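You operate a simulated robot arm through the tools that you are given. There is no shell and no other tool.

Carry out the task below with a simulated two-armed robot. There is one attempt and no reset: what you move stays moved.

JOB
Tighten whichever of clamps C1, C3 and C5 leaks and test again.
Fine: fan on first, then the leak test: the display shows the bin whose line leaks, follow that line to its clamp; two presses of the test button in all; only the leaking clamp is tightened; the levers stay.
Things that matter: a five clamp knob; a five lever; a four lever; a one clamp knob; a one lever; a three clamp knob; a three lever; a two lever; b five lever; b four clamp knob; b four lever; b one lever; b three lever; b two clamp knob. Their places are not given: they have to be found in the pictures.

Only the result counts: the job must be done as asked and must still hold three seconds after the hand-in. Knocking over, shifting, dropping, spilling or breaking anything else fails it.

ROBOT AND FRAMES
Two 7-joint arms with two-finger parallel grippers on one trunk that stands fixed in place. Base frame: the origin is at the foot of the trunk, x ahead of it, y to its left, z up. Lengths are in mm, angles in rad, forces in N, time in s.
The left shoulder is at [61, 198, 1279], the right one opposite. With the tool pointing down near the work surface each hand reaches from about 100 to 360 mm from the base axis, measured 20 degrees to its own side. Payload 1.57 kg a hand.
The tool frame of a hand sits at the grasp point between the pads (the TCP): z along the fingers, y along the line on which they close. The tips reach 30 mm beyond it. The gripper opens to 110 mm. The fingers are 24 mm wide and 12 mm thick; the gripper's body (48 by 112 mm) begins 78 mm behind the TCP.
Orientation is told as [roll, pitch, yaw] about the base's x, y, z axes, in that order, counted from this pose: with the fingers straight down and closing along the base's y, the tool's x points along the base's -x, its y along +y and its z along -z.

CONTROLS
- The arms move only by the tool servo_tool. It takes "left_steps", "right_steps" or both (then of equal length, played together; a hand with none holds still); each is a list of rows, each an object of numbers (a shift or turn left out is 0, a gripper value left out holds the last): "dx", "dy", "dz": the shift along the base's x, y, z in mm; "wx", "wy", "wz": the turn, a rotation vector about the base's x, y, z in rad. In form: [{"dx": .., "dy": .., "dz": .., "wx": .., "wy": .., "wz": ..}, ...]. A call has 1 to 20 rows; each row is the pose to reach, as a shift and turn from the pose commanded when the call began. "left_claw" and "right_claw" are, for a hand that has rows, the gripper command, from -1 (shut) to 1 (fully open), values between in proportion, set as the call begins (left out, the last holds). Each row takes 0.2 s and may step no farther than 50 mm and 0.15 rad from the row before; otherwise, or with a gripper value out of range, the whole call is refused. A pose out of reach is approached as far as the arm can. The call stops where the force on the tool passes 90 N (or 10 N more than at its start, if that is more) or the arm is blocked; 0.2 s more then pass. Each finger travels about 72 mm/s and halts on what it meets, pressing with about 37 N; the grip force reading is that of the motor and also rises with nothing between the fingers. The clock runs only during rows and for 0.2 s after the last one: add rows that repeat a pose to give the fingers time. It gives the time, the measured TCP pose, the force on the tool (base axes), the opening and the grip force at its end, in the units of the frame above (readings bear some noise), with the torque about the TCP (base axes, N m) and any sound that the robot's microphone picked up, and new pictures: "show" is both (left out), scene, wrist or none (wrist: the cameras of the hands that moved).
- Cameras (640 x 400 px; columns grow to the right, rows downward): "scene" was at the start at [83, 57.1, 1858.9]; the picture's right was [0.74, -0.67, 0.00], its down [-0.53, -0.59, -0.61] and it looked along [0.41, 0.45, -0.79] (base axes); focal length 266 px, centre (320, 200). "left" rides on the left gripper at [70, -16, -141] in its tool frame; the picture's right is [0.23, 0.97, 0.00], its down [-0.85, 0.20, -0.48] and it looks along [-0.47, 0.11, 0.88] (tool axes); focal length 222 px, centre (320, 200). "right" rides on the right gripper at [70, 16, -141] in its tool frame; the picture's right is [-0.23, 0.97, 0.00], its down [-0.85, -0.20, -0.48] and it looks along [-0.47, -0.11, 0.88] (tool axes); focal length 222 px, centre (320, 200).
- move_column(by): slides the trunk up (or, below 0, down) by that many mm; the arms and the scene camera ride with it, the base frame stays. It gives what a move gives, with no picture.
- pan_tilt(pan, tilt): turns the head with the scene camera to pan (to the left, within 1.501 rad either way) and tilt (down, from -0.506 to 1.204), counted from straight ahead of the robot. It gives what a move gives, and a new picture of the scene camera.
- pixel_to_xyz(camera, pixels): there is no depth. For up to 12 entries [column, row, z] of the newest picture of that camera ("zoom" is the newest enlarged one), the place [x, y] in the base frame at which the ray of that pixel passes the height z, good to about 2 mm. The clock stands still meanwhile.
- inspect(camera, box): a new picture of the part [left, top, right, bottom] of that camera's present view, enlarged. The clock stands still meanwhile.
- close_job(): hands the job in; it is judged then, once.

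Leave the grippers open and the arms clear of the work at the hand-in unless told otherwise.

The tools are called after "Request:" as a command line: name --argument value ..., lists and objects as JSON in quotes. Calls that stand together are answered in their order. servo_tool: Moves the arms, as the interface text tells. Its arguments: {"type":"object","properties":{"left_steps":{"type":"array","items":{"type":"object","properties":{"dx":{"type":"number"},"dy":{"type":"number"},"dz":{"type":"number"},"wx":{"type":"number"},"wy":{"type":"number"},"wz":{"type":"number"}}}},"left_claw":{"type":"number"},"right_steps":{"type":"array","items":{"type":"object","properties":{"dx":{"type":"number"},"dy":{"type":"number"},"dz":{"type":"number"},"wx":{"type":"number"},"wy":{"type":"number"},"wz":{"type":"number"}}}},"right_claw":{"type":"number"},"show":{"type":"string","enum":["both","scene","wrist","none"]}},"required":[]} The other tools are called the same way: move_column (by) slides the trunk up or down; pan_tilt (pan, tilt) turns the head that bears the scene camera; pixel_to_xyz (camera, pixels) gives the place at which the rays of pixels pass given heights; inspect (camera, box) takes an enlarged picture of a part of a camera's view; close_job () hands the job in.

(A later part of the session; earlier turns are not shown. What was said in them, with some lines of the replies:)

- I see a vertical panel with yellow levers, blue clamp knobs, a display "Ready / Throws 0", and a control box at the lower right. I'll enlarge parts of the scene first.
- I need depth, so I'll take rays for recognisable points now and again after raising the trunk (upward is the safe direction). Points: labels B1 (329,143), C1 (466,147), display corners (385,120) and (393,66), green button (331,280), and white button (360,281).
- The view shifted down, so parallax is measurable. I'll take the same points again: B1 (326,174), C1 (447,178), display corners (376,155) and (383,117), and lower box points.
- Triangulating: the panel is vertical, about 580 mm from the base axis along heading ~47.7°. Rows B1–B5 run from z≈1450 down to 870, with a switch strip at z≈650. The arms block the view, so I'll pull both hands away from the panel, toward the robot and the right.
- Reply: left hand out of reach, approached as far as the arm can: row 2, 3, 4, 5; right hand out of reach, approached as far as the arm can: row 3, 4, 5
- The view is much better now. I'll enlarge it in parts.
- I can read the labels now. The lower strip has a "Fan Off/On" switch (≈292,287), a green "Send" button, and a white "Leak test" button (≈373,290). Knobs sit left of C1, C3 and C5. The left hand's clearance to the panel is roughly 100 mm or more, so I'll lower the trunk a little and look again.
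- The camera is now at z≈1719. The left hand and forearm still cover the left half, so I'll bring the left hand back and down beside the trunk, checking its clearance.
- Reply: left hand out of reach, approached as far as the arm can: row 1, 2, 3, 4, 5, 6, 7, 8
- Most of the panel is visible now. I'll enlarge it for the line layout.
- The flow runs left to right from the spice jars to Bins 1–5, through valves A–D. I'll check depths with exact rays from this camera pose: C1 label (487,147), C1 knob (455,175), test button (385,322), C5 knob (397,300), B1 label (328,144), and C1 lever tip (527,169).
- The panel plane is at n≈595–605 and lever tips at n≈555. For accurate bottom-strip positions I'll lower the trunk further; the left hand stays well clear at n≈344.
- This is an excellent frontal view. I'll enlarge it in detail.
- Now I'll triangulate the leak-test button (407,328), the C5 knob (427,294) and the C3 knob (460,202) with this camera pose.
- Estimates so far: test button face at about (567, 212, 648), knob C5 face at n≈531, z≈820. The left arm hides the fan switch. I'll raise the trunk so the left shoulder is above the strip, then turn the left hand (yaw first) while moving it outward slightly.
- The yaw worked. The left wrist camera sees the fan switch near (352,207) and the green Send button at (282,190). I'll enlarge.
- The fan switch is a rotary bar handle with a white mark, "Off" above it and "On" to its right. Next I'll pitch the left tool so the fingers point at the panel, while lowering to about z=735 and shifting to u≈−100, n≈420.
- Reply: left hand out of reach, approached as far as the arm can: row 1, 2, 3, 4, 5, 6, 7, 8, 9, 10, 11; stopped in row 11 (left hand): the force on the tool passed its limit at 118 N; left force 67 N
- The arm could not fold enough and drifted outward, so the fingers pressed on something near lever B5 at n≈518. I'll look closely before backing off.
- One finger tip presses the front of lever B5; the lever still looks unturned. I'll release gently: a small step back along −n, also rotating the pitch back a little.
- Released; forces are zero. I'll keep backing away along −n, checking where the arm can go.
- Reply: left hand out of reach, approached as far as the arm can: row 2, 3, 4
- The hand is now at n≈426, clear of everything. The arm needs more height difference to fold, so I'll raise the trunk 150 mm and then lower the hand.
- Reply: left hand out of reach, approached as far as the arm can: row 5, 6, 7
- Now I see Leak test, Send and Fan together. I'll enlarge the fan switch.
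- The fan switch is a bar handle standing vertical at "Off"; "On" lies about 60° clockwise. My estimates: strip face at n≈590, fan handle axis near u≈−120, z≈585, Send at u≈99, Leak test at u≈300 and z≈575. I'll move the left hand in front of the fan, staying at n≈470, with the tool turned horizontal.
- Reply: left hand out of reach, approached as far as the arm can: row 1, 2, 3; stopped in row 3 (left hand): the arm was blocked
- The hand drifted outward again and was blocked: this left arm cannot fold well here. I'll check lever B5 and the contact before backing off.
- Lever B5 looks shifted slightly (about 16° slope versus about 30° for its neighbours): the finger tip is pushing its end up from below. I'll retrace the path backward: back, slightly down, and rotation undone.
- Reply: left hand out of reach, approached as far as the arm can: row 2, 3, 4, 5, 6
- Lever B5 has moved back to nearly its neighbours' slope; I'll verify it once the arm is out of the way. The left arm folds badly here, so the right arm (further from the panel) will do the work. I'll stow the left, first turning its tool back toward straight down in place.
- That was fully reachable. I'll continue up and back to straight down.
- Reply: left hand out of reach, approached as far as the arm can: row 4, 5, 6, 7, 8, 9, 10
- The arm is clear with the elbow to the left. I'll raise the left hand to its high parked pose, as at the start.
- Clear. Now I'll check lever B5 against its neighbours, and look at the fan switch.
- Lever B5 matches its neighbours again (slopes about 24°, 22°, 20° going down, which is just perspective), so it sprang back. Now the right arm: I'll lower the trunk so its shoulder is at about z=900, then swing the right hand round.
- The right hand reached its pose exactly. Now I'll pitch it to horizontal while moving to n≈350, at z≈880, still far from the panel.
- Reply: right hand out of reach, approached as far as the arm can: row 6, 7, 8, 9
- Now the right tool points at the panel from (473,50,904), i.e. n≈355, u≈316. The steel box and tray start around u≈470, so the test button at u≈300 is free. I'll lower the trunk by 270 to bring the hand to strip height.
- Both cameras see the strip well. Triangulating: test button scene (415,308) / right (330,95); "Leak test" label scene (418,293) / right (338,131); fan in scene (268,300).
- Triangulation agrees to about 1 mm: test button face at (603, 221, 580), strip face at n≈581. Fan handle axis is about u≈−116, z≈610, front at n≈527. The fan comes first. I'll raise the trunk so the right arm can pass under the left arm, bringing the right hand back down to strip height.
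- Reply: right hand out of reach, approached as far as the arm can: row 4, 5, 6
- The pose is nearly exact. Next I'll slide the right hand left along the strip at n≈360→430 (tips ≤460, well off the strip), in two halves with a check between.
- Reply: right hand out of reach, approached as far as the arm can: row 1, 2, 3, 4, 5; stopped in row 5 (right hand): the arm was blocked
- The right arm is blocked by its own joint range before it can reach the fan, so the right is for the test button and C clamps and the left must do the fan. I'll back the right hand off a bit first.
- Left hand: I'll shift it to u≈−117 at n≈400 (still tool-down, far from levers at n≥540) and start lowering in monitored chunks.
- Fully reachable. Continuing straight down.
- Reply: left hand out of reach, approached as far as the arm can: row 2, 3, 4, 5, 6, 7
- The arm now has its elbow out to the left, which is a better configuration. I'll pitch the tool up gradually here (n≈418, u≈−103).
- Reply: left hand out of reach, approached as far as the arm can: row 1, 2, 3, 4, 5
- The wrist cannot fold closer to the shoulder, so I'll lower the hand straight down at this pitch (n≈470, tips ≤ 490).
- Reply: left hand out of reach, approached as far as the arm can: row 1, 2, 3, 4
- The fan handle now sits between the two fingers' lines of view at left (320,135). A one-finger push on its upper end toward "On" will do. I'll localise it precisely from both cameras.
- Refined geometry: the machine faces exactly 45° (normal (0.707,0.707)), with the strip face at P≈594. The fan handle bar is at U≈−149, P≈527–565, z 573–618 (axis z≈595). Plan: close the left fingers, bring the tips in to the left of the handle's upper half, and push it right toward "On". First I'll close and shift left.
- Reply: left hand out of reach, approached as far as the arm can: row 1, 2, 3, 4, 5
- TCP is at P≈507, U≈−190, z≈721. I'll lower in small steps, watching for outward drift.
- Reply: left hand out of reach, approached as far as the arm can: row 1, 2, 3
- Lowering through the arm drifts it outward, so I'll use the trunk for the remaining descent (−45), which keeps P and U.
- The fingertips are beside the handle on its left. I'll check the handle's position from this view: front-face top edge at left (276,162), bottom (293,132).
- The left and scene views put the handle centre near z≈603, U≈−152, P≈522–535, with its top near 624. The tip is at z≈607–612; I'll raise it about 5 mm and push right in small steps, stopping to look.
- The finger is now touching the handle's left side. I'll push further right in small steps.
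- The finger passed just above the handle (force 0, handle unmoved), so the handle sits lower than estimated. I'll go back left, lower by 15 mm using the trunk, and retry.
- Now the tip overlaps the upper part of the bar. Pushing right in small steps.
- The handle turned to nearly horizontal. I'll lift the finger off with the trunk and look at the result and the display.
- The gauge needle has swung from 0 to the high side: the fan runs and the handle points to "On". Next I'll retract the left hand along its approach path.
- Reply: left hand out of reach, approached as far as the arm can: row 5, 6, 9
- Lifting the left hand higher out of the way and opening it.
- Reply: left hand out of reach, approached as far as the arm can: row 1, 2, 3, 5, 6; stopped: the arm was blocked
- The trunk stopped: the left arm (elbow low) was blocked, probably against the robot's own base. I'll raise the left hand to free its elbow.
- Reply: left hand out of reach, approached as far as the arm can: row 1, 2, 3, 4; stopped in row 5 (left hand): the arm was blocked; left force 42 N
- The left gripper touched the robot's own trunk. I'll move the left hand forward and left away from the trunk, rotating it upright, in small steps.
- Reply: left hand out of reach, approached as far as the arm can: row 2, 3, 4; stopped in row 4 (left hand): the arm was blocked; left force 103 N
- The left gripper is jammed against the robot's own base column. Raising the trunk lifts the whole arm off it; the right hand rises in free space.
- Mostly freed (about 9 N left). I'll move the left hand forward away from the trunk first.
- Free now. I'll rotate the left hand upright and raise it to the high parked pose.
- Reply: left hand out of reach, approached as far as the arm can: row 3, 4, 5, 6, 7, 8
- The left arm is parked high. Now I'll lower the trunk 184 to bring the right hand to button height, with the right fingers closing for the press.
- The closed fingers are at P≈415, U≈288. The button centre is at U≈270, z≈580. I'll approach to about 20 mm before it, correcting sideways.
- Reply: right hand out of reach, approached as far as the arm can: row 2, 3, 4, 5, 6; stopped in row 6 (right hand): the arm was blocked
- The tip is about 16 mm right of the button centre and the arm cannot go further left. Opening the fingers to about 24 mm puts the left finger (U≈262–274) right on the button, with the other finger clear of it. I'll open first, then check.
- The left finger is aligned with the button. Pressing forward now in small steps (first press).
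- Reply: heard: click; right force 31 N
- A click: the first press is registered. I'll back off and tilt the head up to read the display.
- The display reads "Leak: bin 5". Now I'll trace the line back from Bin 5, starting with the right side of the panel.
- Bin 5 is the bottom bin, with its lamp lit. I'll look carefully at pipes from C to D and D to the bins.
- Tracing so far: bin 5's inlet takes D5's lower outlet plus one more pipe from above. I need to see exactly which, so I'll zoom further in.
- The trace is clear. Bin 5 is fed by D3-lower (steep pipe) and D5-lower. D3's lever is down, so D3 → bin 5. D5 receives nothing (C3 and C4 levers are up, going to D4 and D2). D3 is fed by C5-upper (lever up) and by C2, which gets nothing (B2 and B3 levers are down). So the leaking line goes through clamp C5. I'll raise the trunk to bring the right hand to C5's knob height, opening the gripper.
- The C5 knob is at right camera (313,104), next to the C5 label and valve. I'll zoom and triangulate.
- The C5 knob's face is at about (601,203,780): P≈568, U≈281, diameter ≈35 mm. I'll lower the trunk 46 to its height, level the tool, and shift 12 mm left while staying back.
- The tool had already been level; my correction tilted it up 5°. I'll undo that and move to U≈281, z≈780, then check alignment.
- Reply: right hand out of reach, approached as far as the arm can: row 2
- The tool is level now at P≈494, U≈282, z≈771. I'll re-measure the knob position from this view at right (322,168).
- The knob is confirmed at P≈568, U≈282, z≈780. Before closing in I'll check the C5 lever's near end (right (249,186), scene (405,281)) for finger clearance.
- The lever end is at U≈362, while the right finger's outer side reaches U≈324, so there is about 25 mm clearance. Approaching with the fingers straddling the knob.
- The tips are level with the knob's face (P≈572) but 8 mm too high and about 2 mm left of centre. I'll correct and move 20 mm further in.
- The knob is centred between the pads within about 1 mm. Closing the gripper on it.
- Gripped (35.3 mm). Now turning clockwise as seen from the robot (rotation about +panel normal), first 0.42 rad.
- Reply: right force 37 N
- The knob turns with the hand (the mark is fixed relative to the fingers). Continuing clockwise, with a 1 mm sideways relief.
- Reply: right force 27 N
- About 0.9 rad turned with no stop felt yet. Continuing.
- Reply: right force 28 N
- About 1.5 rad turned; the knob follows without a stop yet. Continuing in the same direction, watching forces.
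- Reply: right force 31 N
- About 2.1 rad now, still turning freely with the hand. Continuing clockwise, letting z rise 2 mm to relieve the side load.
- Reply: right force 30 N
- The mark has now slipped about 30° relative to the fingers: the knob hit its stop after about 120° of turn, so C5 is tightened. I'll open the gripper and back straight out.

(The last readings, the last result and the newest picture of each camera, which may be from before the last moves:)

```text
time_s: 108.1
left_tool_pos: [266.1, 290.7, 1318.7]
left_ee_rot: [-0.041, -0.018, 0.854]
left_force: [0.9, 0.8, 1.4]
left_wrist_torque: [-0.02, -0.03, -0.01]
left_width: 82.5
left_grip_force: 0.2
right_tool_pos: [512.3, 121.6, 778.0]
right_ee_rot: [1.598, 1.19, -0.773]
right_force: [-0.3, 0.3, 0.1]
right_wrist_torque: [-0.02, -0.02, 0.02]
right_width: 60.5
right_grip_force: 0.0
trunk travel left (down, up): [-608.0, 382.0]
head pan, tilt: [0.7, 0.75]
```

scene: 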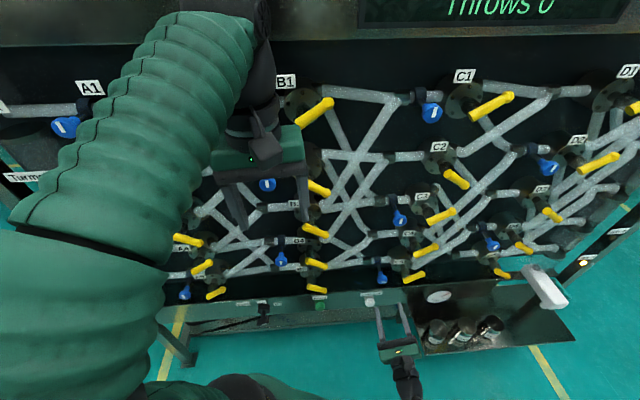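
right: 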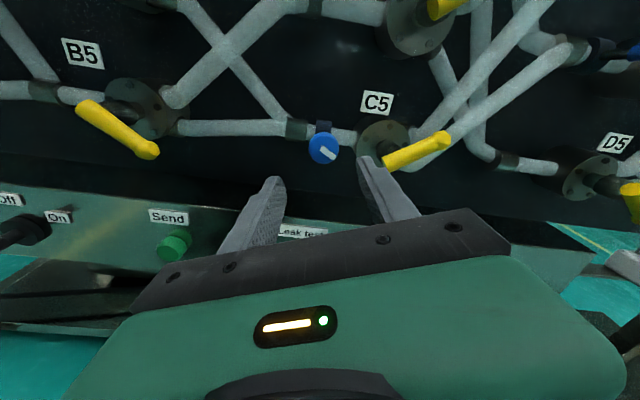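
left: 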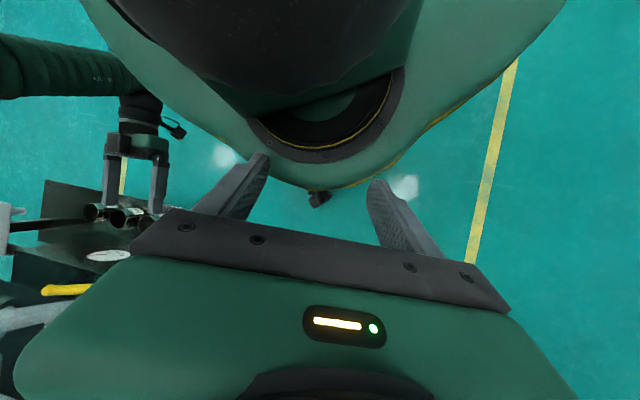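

Knob C5 shows its mark turned about 120°, and the C5 lever is unchanged. Now for the second test: I'll lower the trunk by 198 to button height and close the fingers.

Request:
move_column --by -198

Request:
servo_tool --right_steps '[{"dz": 0}, {"dz": 0}, {"dz": 0}, {"dz": 0}, {"dz": 0}]' --right_claw -1 --show "both"

Request:
inspect --camera "right" --box '[220, 120, 420, 260]'

```text
time_s: 110.3
left_tool_pos: [266.9, 292.8, 1120.5]
left_ee_rot: [-0.041, -0.016, 0.853]
left_force: [-0.6, 0.4, -0.4]
left_wrist_torque: [-0.04, 0.01, 0.01]
left_width: 82.7
left_grip_force: 0.0
right_tool_pos: [512.6, 122.0, 581.0]
right_ee_rot: [1.597, 1.189, -0.775]
right_force: [-0.3, 0.1, 0.1]
right_wrist_torque: [-0.02, -0.01, 0.0]
right_width: 60.2
right_grip_force: 0.1
trunk travel left (down, up): [-410.0, 580.0]
head pan, tilt: [0.7, 0.75]
```

```text
time_s: 111.5
left_tool_pos: [267.2, 292.8, 1121.1]
left_ee_rot: [-0.042, -0.017, 0.853]
left_force: [0.1, 0.1, -0.6]
left_wrist_torque: [-0.01, 0.02, 0.03]
left_width: 82.2
left_grip_force: 0.0
right_tool_pos: [513.1, 121.4, 580.4]
right_ee_rot: [1.597, 1.192, -0.776]
right_force: [-0.3, -0.4, 0.3]
right_wrist_torque: [-0.02, 0.01, -0.01]
right_width: 0.0
right_grip_force: 21.8
trunk travel left (down, up): [-410.0, 580.0]
head pan, tilt: [0.7, 0.75]
```

scene: 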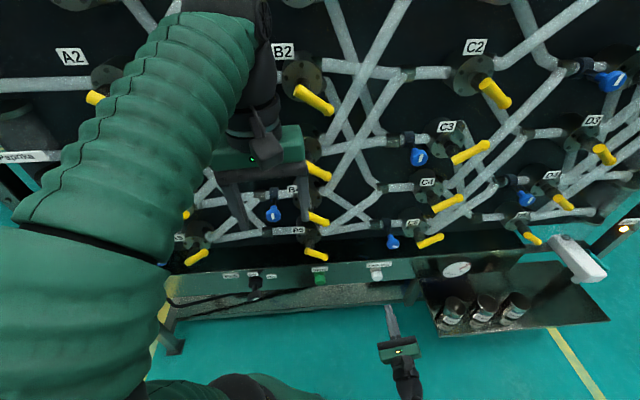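
right: 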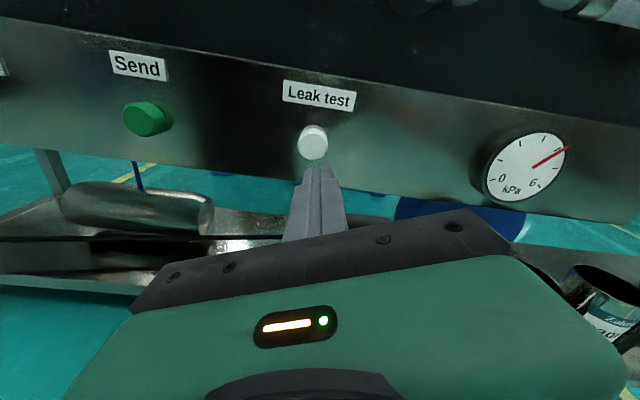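

```text
2.86 times, centred on (320, 190) of right
```

zoom: 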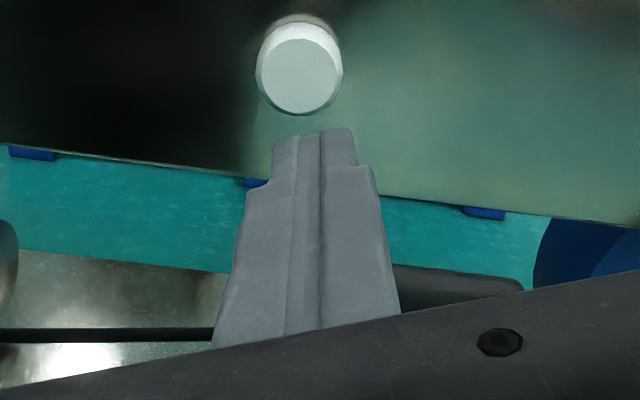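

The button needs the tip about 8 mm further left and 2 mm lower. I'll approach to about 8 mm before the button.

Request:
servo_tool --right_steps '[{"dx": 6, "dy": 18, "dz": -1}, {"dx": 18, "dy": 30, "dz": -2}, {"dx": 33, "dy": 45, "dz": -2}, {"dx": 48, "dy": 59, "dz": -2}, {"dx": 57, "dy": 69, "dz": -2}, {"dx": 57, "dy": 69, "dz": -2}]' --show "wrist"

Request:
inspect --camera "right" --box '[220, 120, 420, 260]'

```text
time_s: 112.9
left_tool_pos: [268.2, 293.4, 1120.7]
left_ee_rot: [-0.042, -0.015, 0.854]
left_force: [0.0, 0.5, 0.1]
left_wrist_torque: [0.01, 0.04, 0.02]
left_width: 82.4
left_grip_force: 0.1
right_tool_pos: [569.7, 191.4, 577.9]
right_ee_rot: [1.596, 1.19, -0.778]
right_force: [0.7, 0.2, 0.1]
right_wrist_torque: [-0.01, 0.01, -0.04]
right_width: 0.0
right_grip_force: 21.1
trunk travel left (down, up): [-410.0, 580.0]
head pan, tilt: [0.7, 0.75]
```

right: 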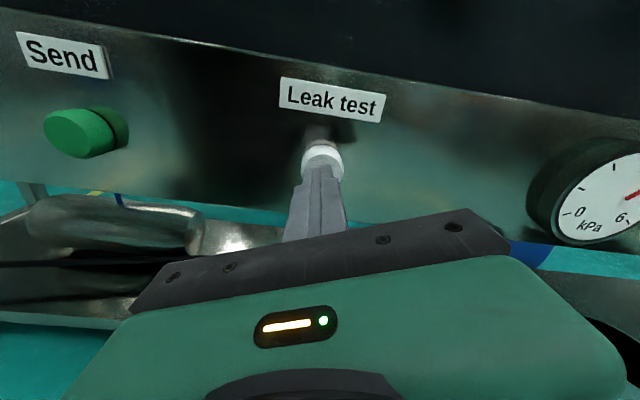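

```text
2.86 times, centred on (320, 190) of right
```

zoom: 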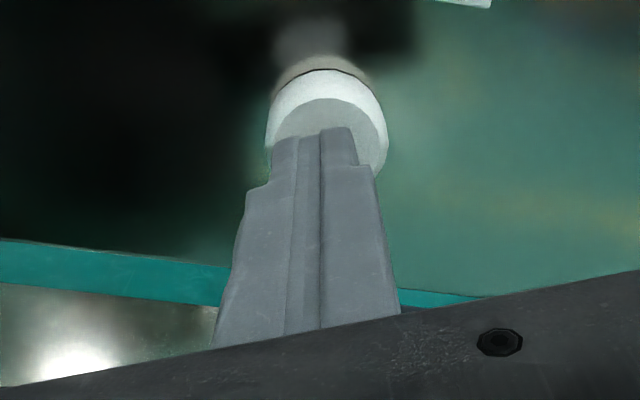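

The tip is well-centred on the white button. Second and last press, slow and monotonic.

Request:
servo_tool --right_steps '[{"dx": 5, "dy": 5}, {"dx": 9, "dy": 9}, {"dx": 11.5, "dy": 11.5}, {"dx": 13.5, "dy": 13.5}, {"dx": 15, "dy": 15}]' --show "none"

```text
time_s: 114.1
left_tool_pos: [265.0, 289.5, 1120.9]
left_ee_rot: [-0.043, -0.019, 0.854]
left_force: [0.4, -0.2, 0.7]
left_wrist_torque: [-0.04, 0.0, 0.02]
left_width: 82.4
left_grip_force: 0.0
right_tool_pos: [581.7, 203.2, 576.6]
right_ee_rot: [1.596, 1.193, -0.774]
right_force: [-25.4, -24.7, -4.6]
right_wrist_torque: [-0.38, -0.06, 0.03]
right_width: 0.1
right_grip_force: 21.4
trunk travel left (down, up): [-410.0, 580.0]
head pan, tilt: [0.7, 0.75]
heard: click
```

Click heard: that was the second press. I'll retreat straight back and read the display.

Request:
servo_tool --right_steps '[{"dx": -15, "dy": -15}, {"dx": -35, "dy": -35}, {"dx": -55, "dy": -55}, {"dx": -75, "dy": -80}, {"dx": -90, "dy": -105}]' --right_claw 0.5 --show "none"

Request:
pan_tilt --pan 0.65 --tilt 0.15

```text
time_s: 115.3
left_tool_pos: [267.2, 292.6, 1120.6]
left_ee_rot: [-0.042, -0.016, 0.855]
left_force: [0.5, -0.1, 0.6]
left_wrist_torque: [-0.02, 0.0, 0.01]
left_width: 82.3
left_grip_force: 0.1
right_tool_pos: [495.2, 99.9, 578.7]
right_ee_rot: [1.6, 1.19, -0.773]
right_force: [0.5, 0.2, -1.1]
right_wrist_torque: [0.01, -0.02, 0.0]
right_width: 82.4
right_grip_force: 0.0
trunk travel left (down, up): [-410.0, 580.0]
head pan, tilt: [0.7, 0.75]
```

```text
time_s: 116.3
left_tool_pos: [266.7, 293.1, 1120.4]
left_ee_rot: [-0.042, -0.015, 0.855]
left_force: [-0.7, 0.1, 0.0]
left_wrist_torque: [0.01, -0.02, 0.03]
left_width: 82.7
left_grip_force: 0.0
right_tool_pos: [496.0, 100.8, 577.2]
right_ee_rot: [1.597, 1.192, -0.775]
right_force: [0.2, -0.9, 0.3]
right_wrist_torque: [0.0, 0.02, 0.01]
right_width: 82.5
right_grip_force: 0.1
trunk travel left (down, up): [-410.0, 580.0]
head pan, tilt: [0.649, 0.15]
```

scene: 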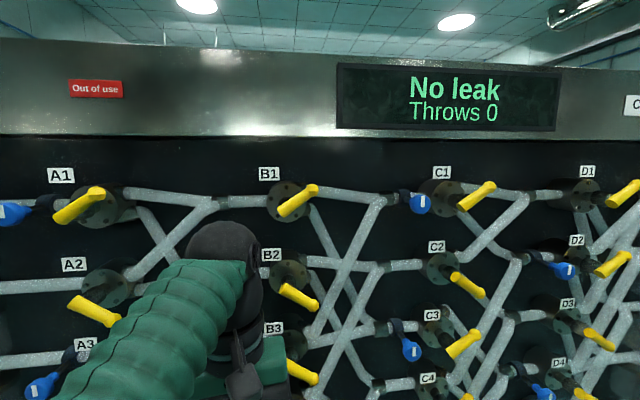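

"No leak". Before handing in I'll check that all levers (especially B5, A4, A5) stand as at the start.

Request:
pan_tilt --pan 0.8 --tilt 0.65

Request:
inspect --camera "right" --box '[0, 0, 640, 400]'

Request:
inspect --camera "scene" --box '[250, 200, 450, 340]'

```text
time_s: 117.2
left_tool_pos: [266.7, 291.5, 1120.7]
left_ee_rot: [-0.042, -0.015, 0.853]
left_force: [-0.5, 0.2, -0.5]
left_wrist_torque: [-0.01, 0.0, 0.0]
left_width: 82.4
left_grip_force: 0.1
right_tool_pos: [496.0, 101.8, 578.5]
right_ee_rot: [1.597, 1.19, -0.774]
right_force: [-0.4, 0.2, 0.4]
right_wrist_torque: [-0.02, 0.0, 0.02]
right_width: 82.4
right_grip_force: 0.0
trunk travel left (down, up): [-410.0, 580.0]
head pan, tilt: [0.799, 0.649]
```

scene: 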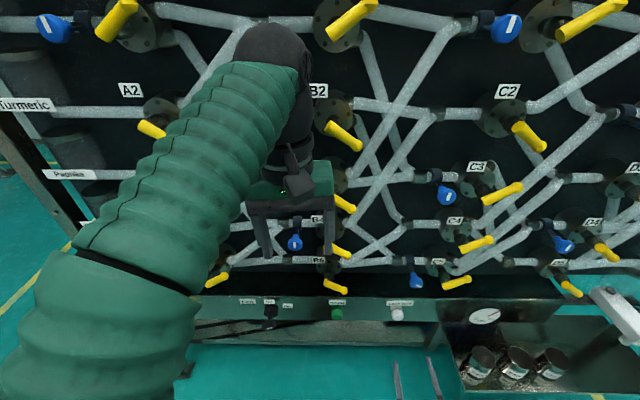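

```text
1.00 times, centred on (320, 200) of right (not enlarged: the box is as wide or as high as the picture)
```

zoom: 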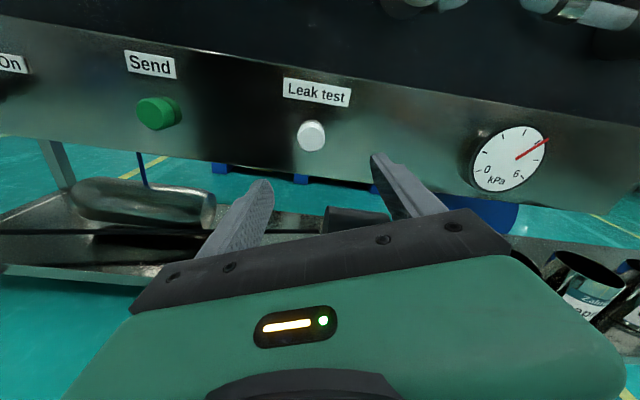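

```text
2.86 times, centred on (350, 270) of scene
```

zoom: 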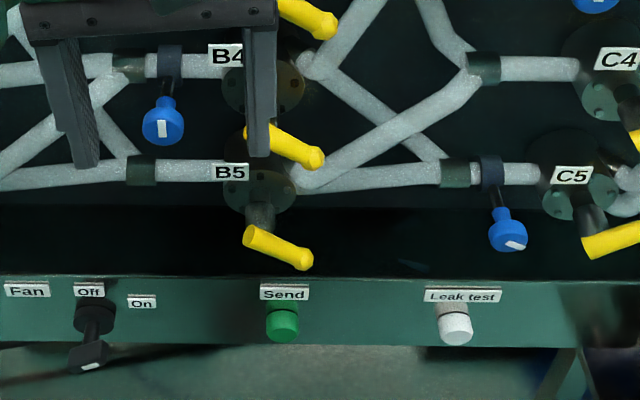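

The display shows "No leak", and the fan is still on (gauge high, handle at "On"). B5 lies parallel to its neighbours and A5 is unchanged. I'll open both grippers fully and pull the right hand a little further back.

Request:
servo_tool --left_steps '[{"dz": 0}, {"dz": 0}, {"dz": 0}]' --right_steps '[{"dx": -10, "dy": -20}, {"dx": -20, "dy": -40}, {"dx": -20, "dy": -40}]' --left_claw 1 --right_claw 1 --show "scene"

Request:
move_column --by 200

Request:
pan_tilt --pan 0.85 --tilt 0.6

```text
time_s: 118.0
left_tool_pos: [267.2, 291.9, 1120.3]
left_ee_rot: [-0.042, -0.016, 0.853]
left_force: [0.1, -1.0, -0.2]
left_wrist_torque: [0.0, -0.02, -0.02]
left_width: 110.0
left_grip_force: 0.0
right_tool_pos: [474.3, 60.9, 578.6]
right_ee_rot: [1.597, 1.19, -0.776]
right_force: [-0.7, -0.8, -0.5]
right_wrist_torque: [0.0, 0.01, -0.02]
right_width: 110.1
right_grip_force: 0.1
trunk travel left (down, up): [-410.0, 580.0]
head pan, tilt: [0.799, 0.649]
```

scene: 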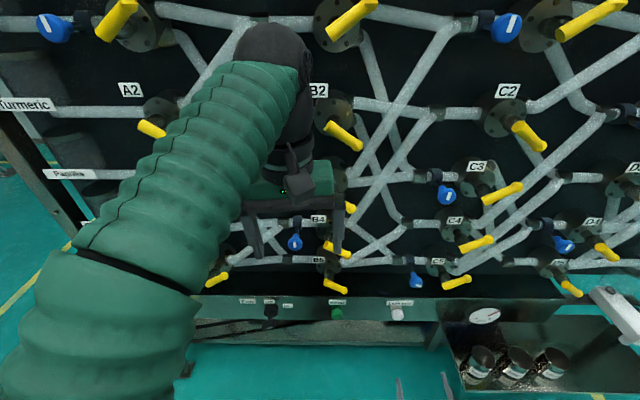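

```text
time_s: 120.2
left_tool_pos: [267.7, 292.6, 1322.1]
left_ee_rot: [-0.042, -0.02, 0.852]
left_force: [-0.1, 0.2, 0.2]
left_wrist_torque: [0.0, 0.02, 0.01]
left_width: 110.2
left_grip_force: 0.1
right_tool_pos: [474.7, 60.0, 778.9]
right_ee_rot: [1.597, 1.188, -0.775]
right_force: [-0.1, 0.0, 0.7]
right_wrist_torque: [0.02, 0.0, 0.0]
right_width: 110.2
right_grip_force: 0.1
trunk travel left (down, up): [-610.0, 380.0]
head pan, tilt: [0.799, 0.649]
```

```text
time_s: 120.8
left_tool_pos: [268.0, 291.7, 1321.2]
left_ee_rot: [-0.042, -0.018, 0.852]
left_force: [1.1, 0.5, 0.8]
left_wrist_torque: [0.03, 0.02, 0.01]
left_width: 110.5
left_grip_force: 0.0
right_tool_pos: [475.5, 60.7, 778.6]
right_ee_rot: [1.597, 1.19, -0.774]
right_force: [-0.2, -0.3, 0.2]
right_wrist_torque: [0.0, -0.02, 0.0]
right_width: 109.8
right_grip_force: 0.0
trunk travel left (down, up): [-610.0, 380.0]
head pan, tilt: [0.85, 0.6]
```

scene: 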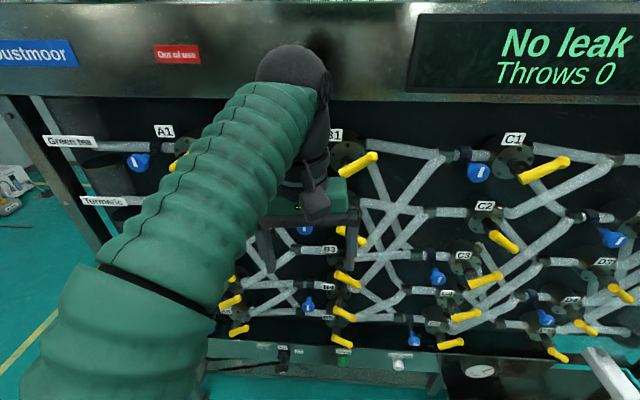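

Everything checks: "No leak" on the display, levers A3 (down), A4 and A5 (up), and the B and C columns as at the start. Fan on, both grippers open and clear. Handing in.

Request:
close_job

```text
The job is handed in.
```

The leak was at clamp C5. I tightened it, and the second leak test reads "No leak".

- **Fan:** I turned the switch to On before testing, and the pressure gauge rose from 0.
- **First test:** The display showed "Leak: bin 5". Bin 5 is fed by D3, and with the levers as set D3 is fed only through C5.
- **Clamp:** I turned the C5 knob clockwise about 120°, until it reached its stop. I touched no other clamp.
- **Second test:** I pressed the test button twice in all, and each press clicked once.

**Lever B5 was knocked:** while I was positioning the left arm, its fingertip pushed lever B5 twice and tilted it slightly. It went back, and the last pictures show it parallel to its neighbours. The left arm also pressed against the robot's own base column before I freed it; I saw nothing on the machine disturbed by that.

I saw no other lever out of its starting position. In the final check the parked left arm hid A1, A2 and part of the B column. Both grippers are open and the arms are clear of the panel.
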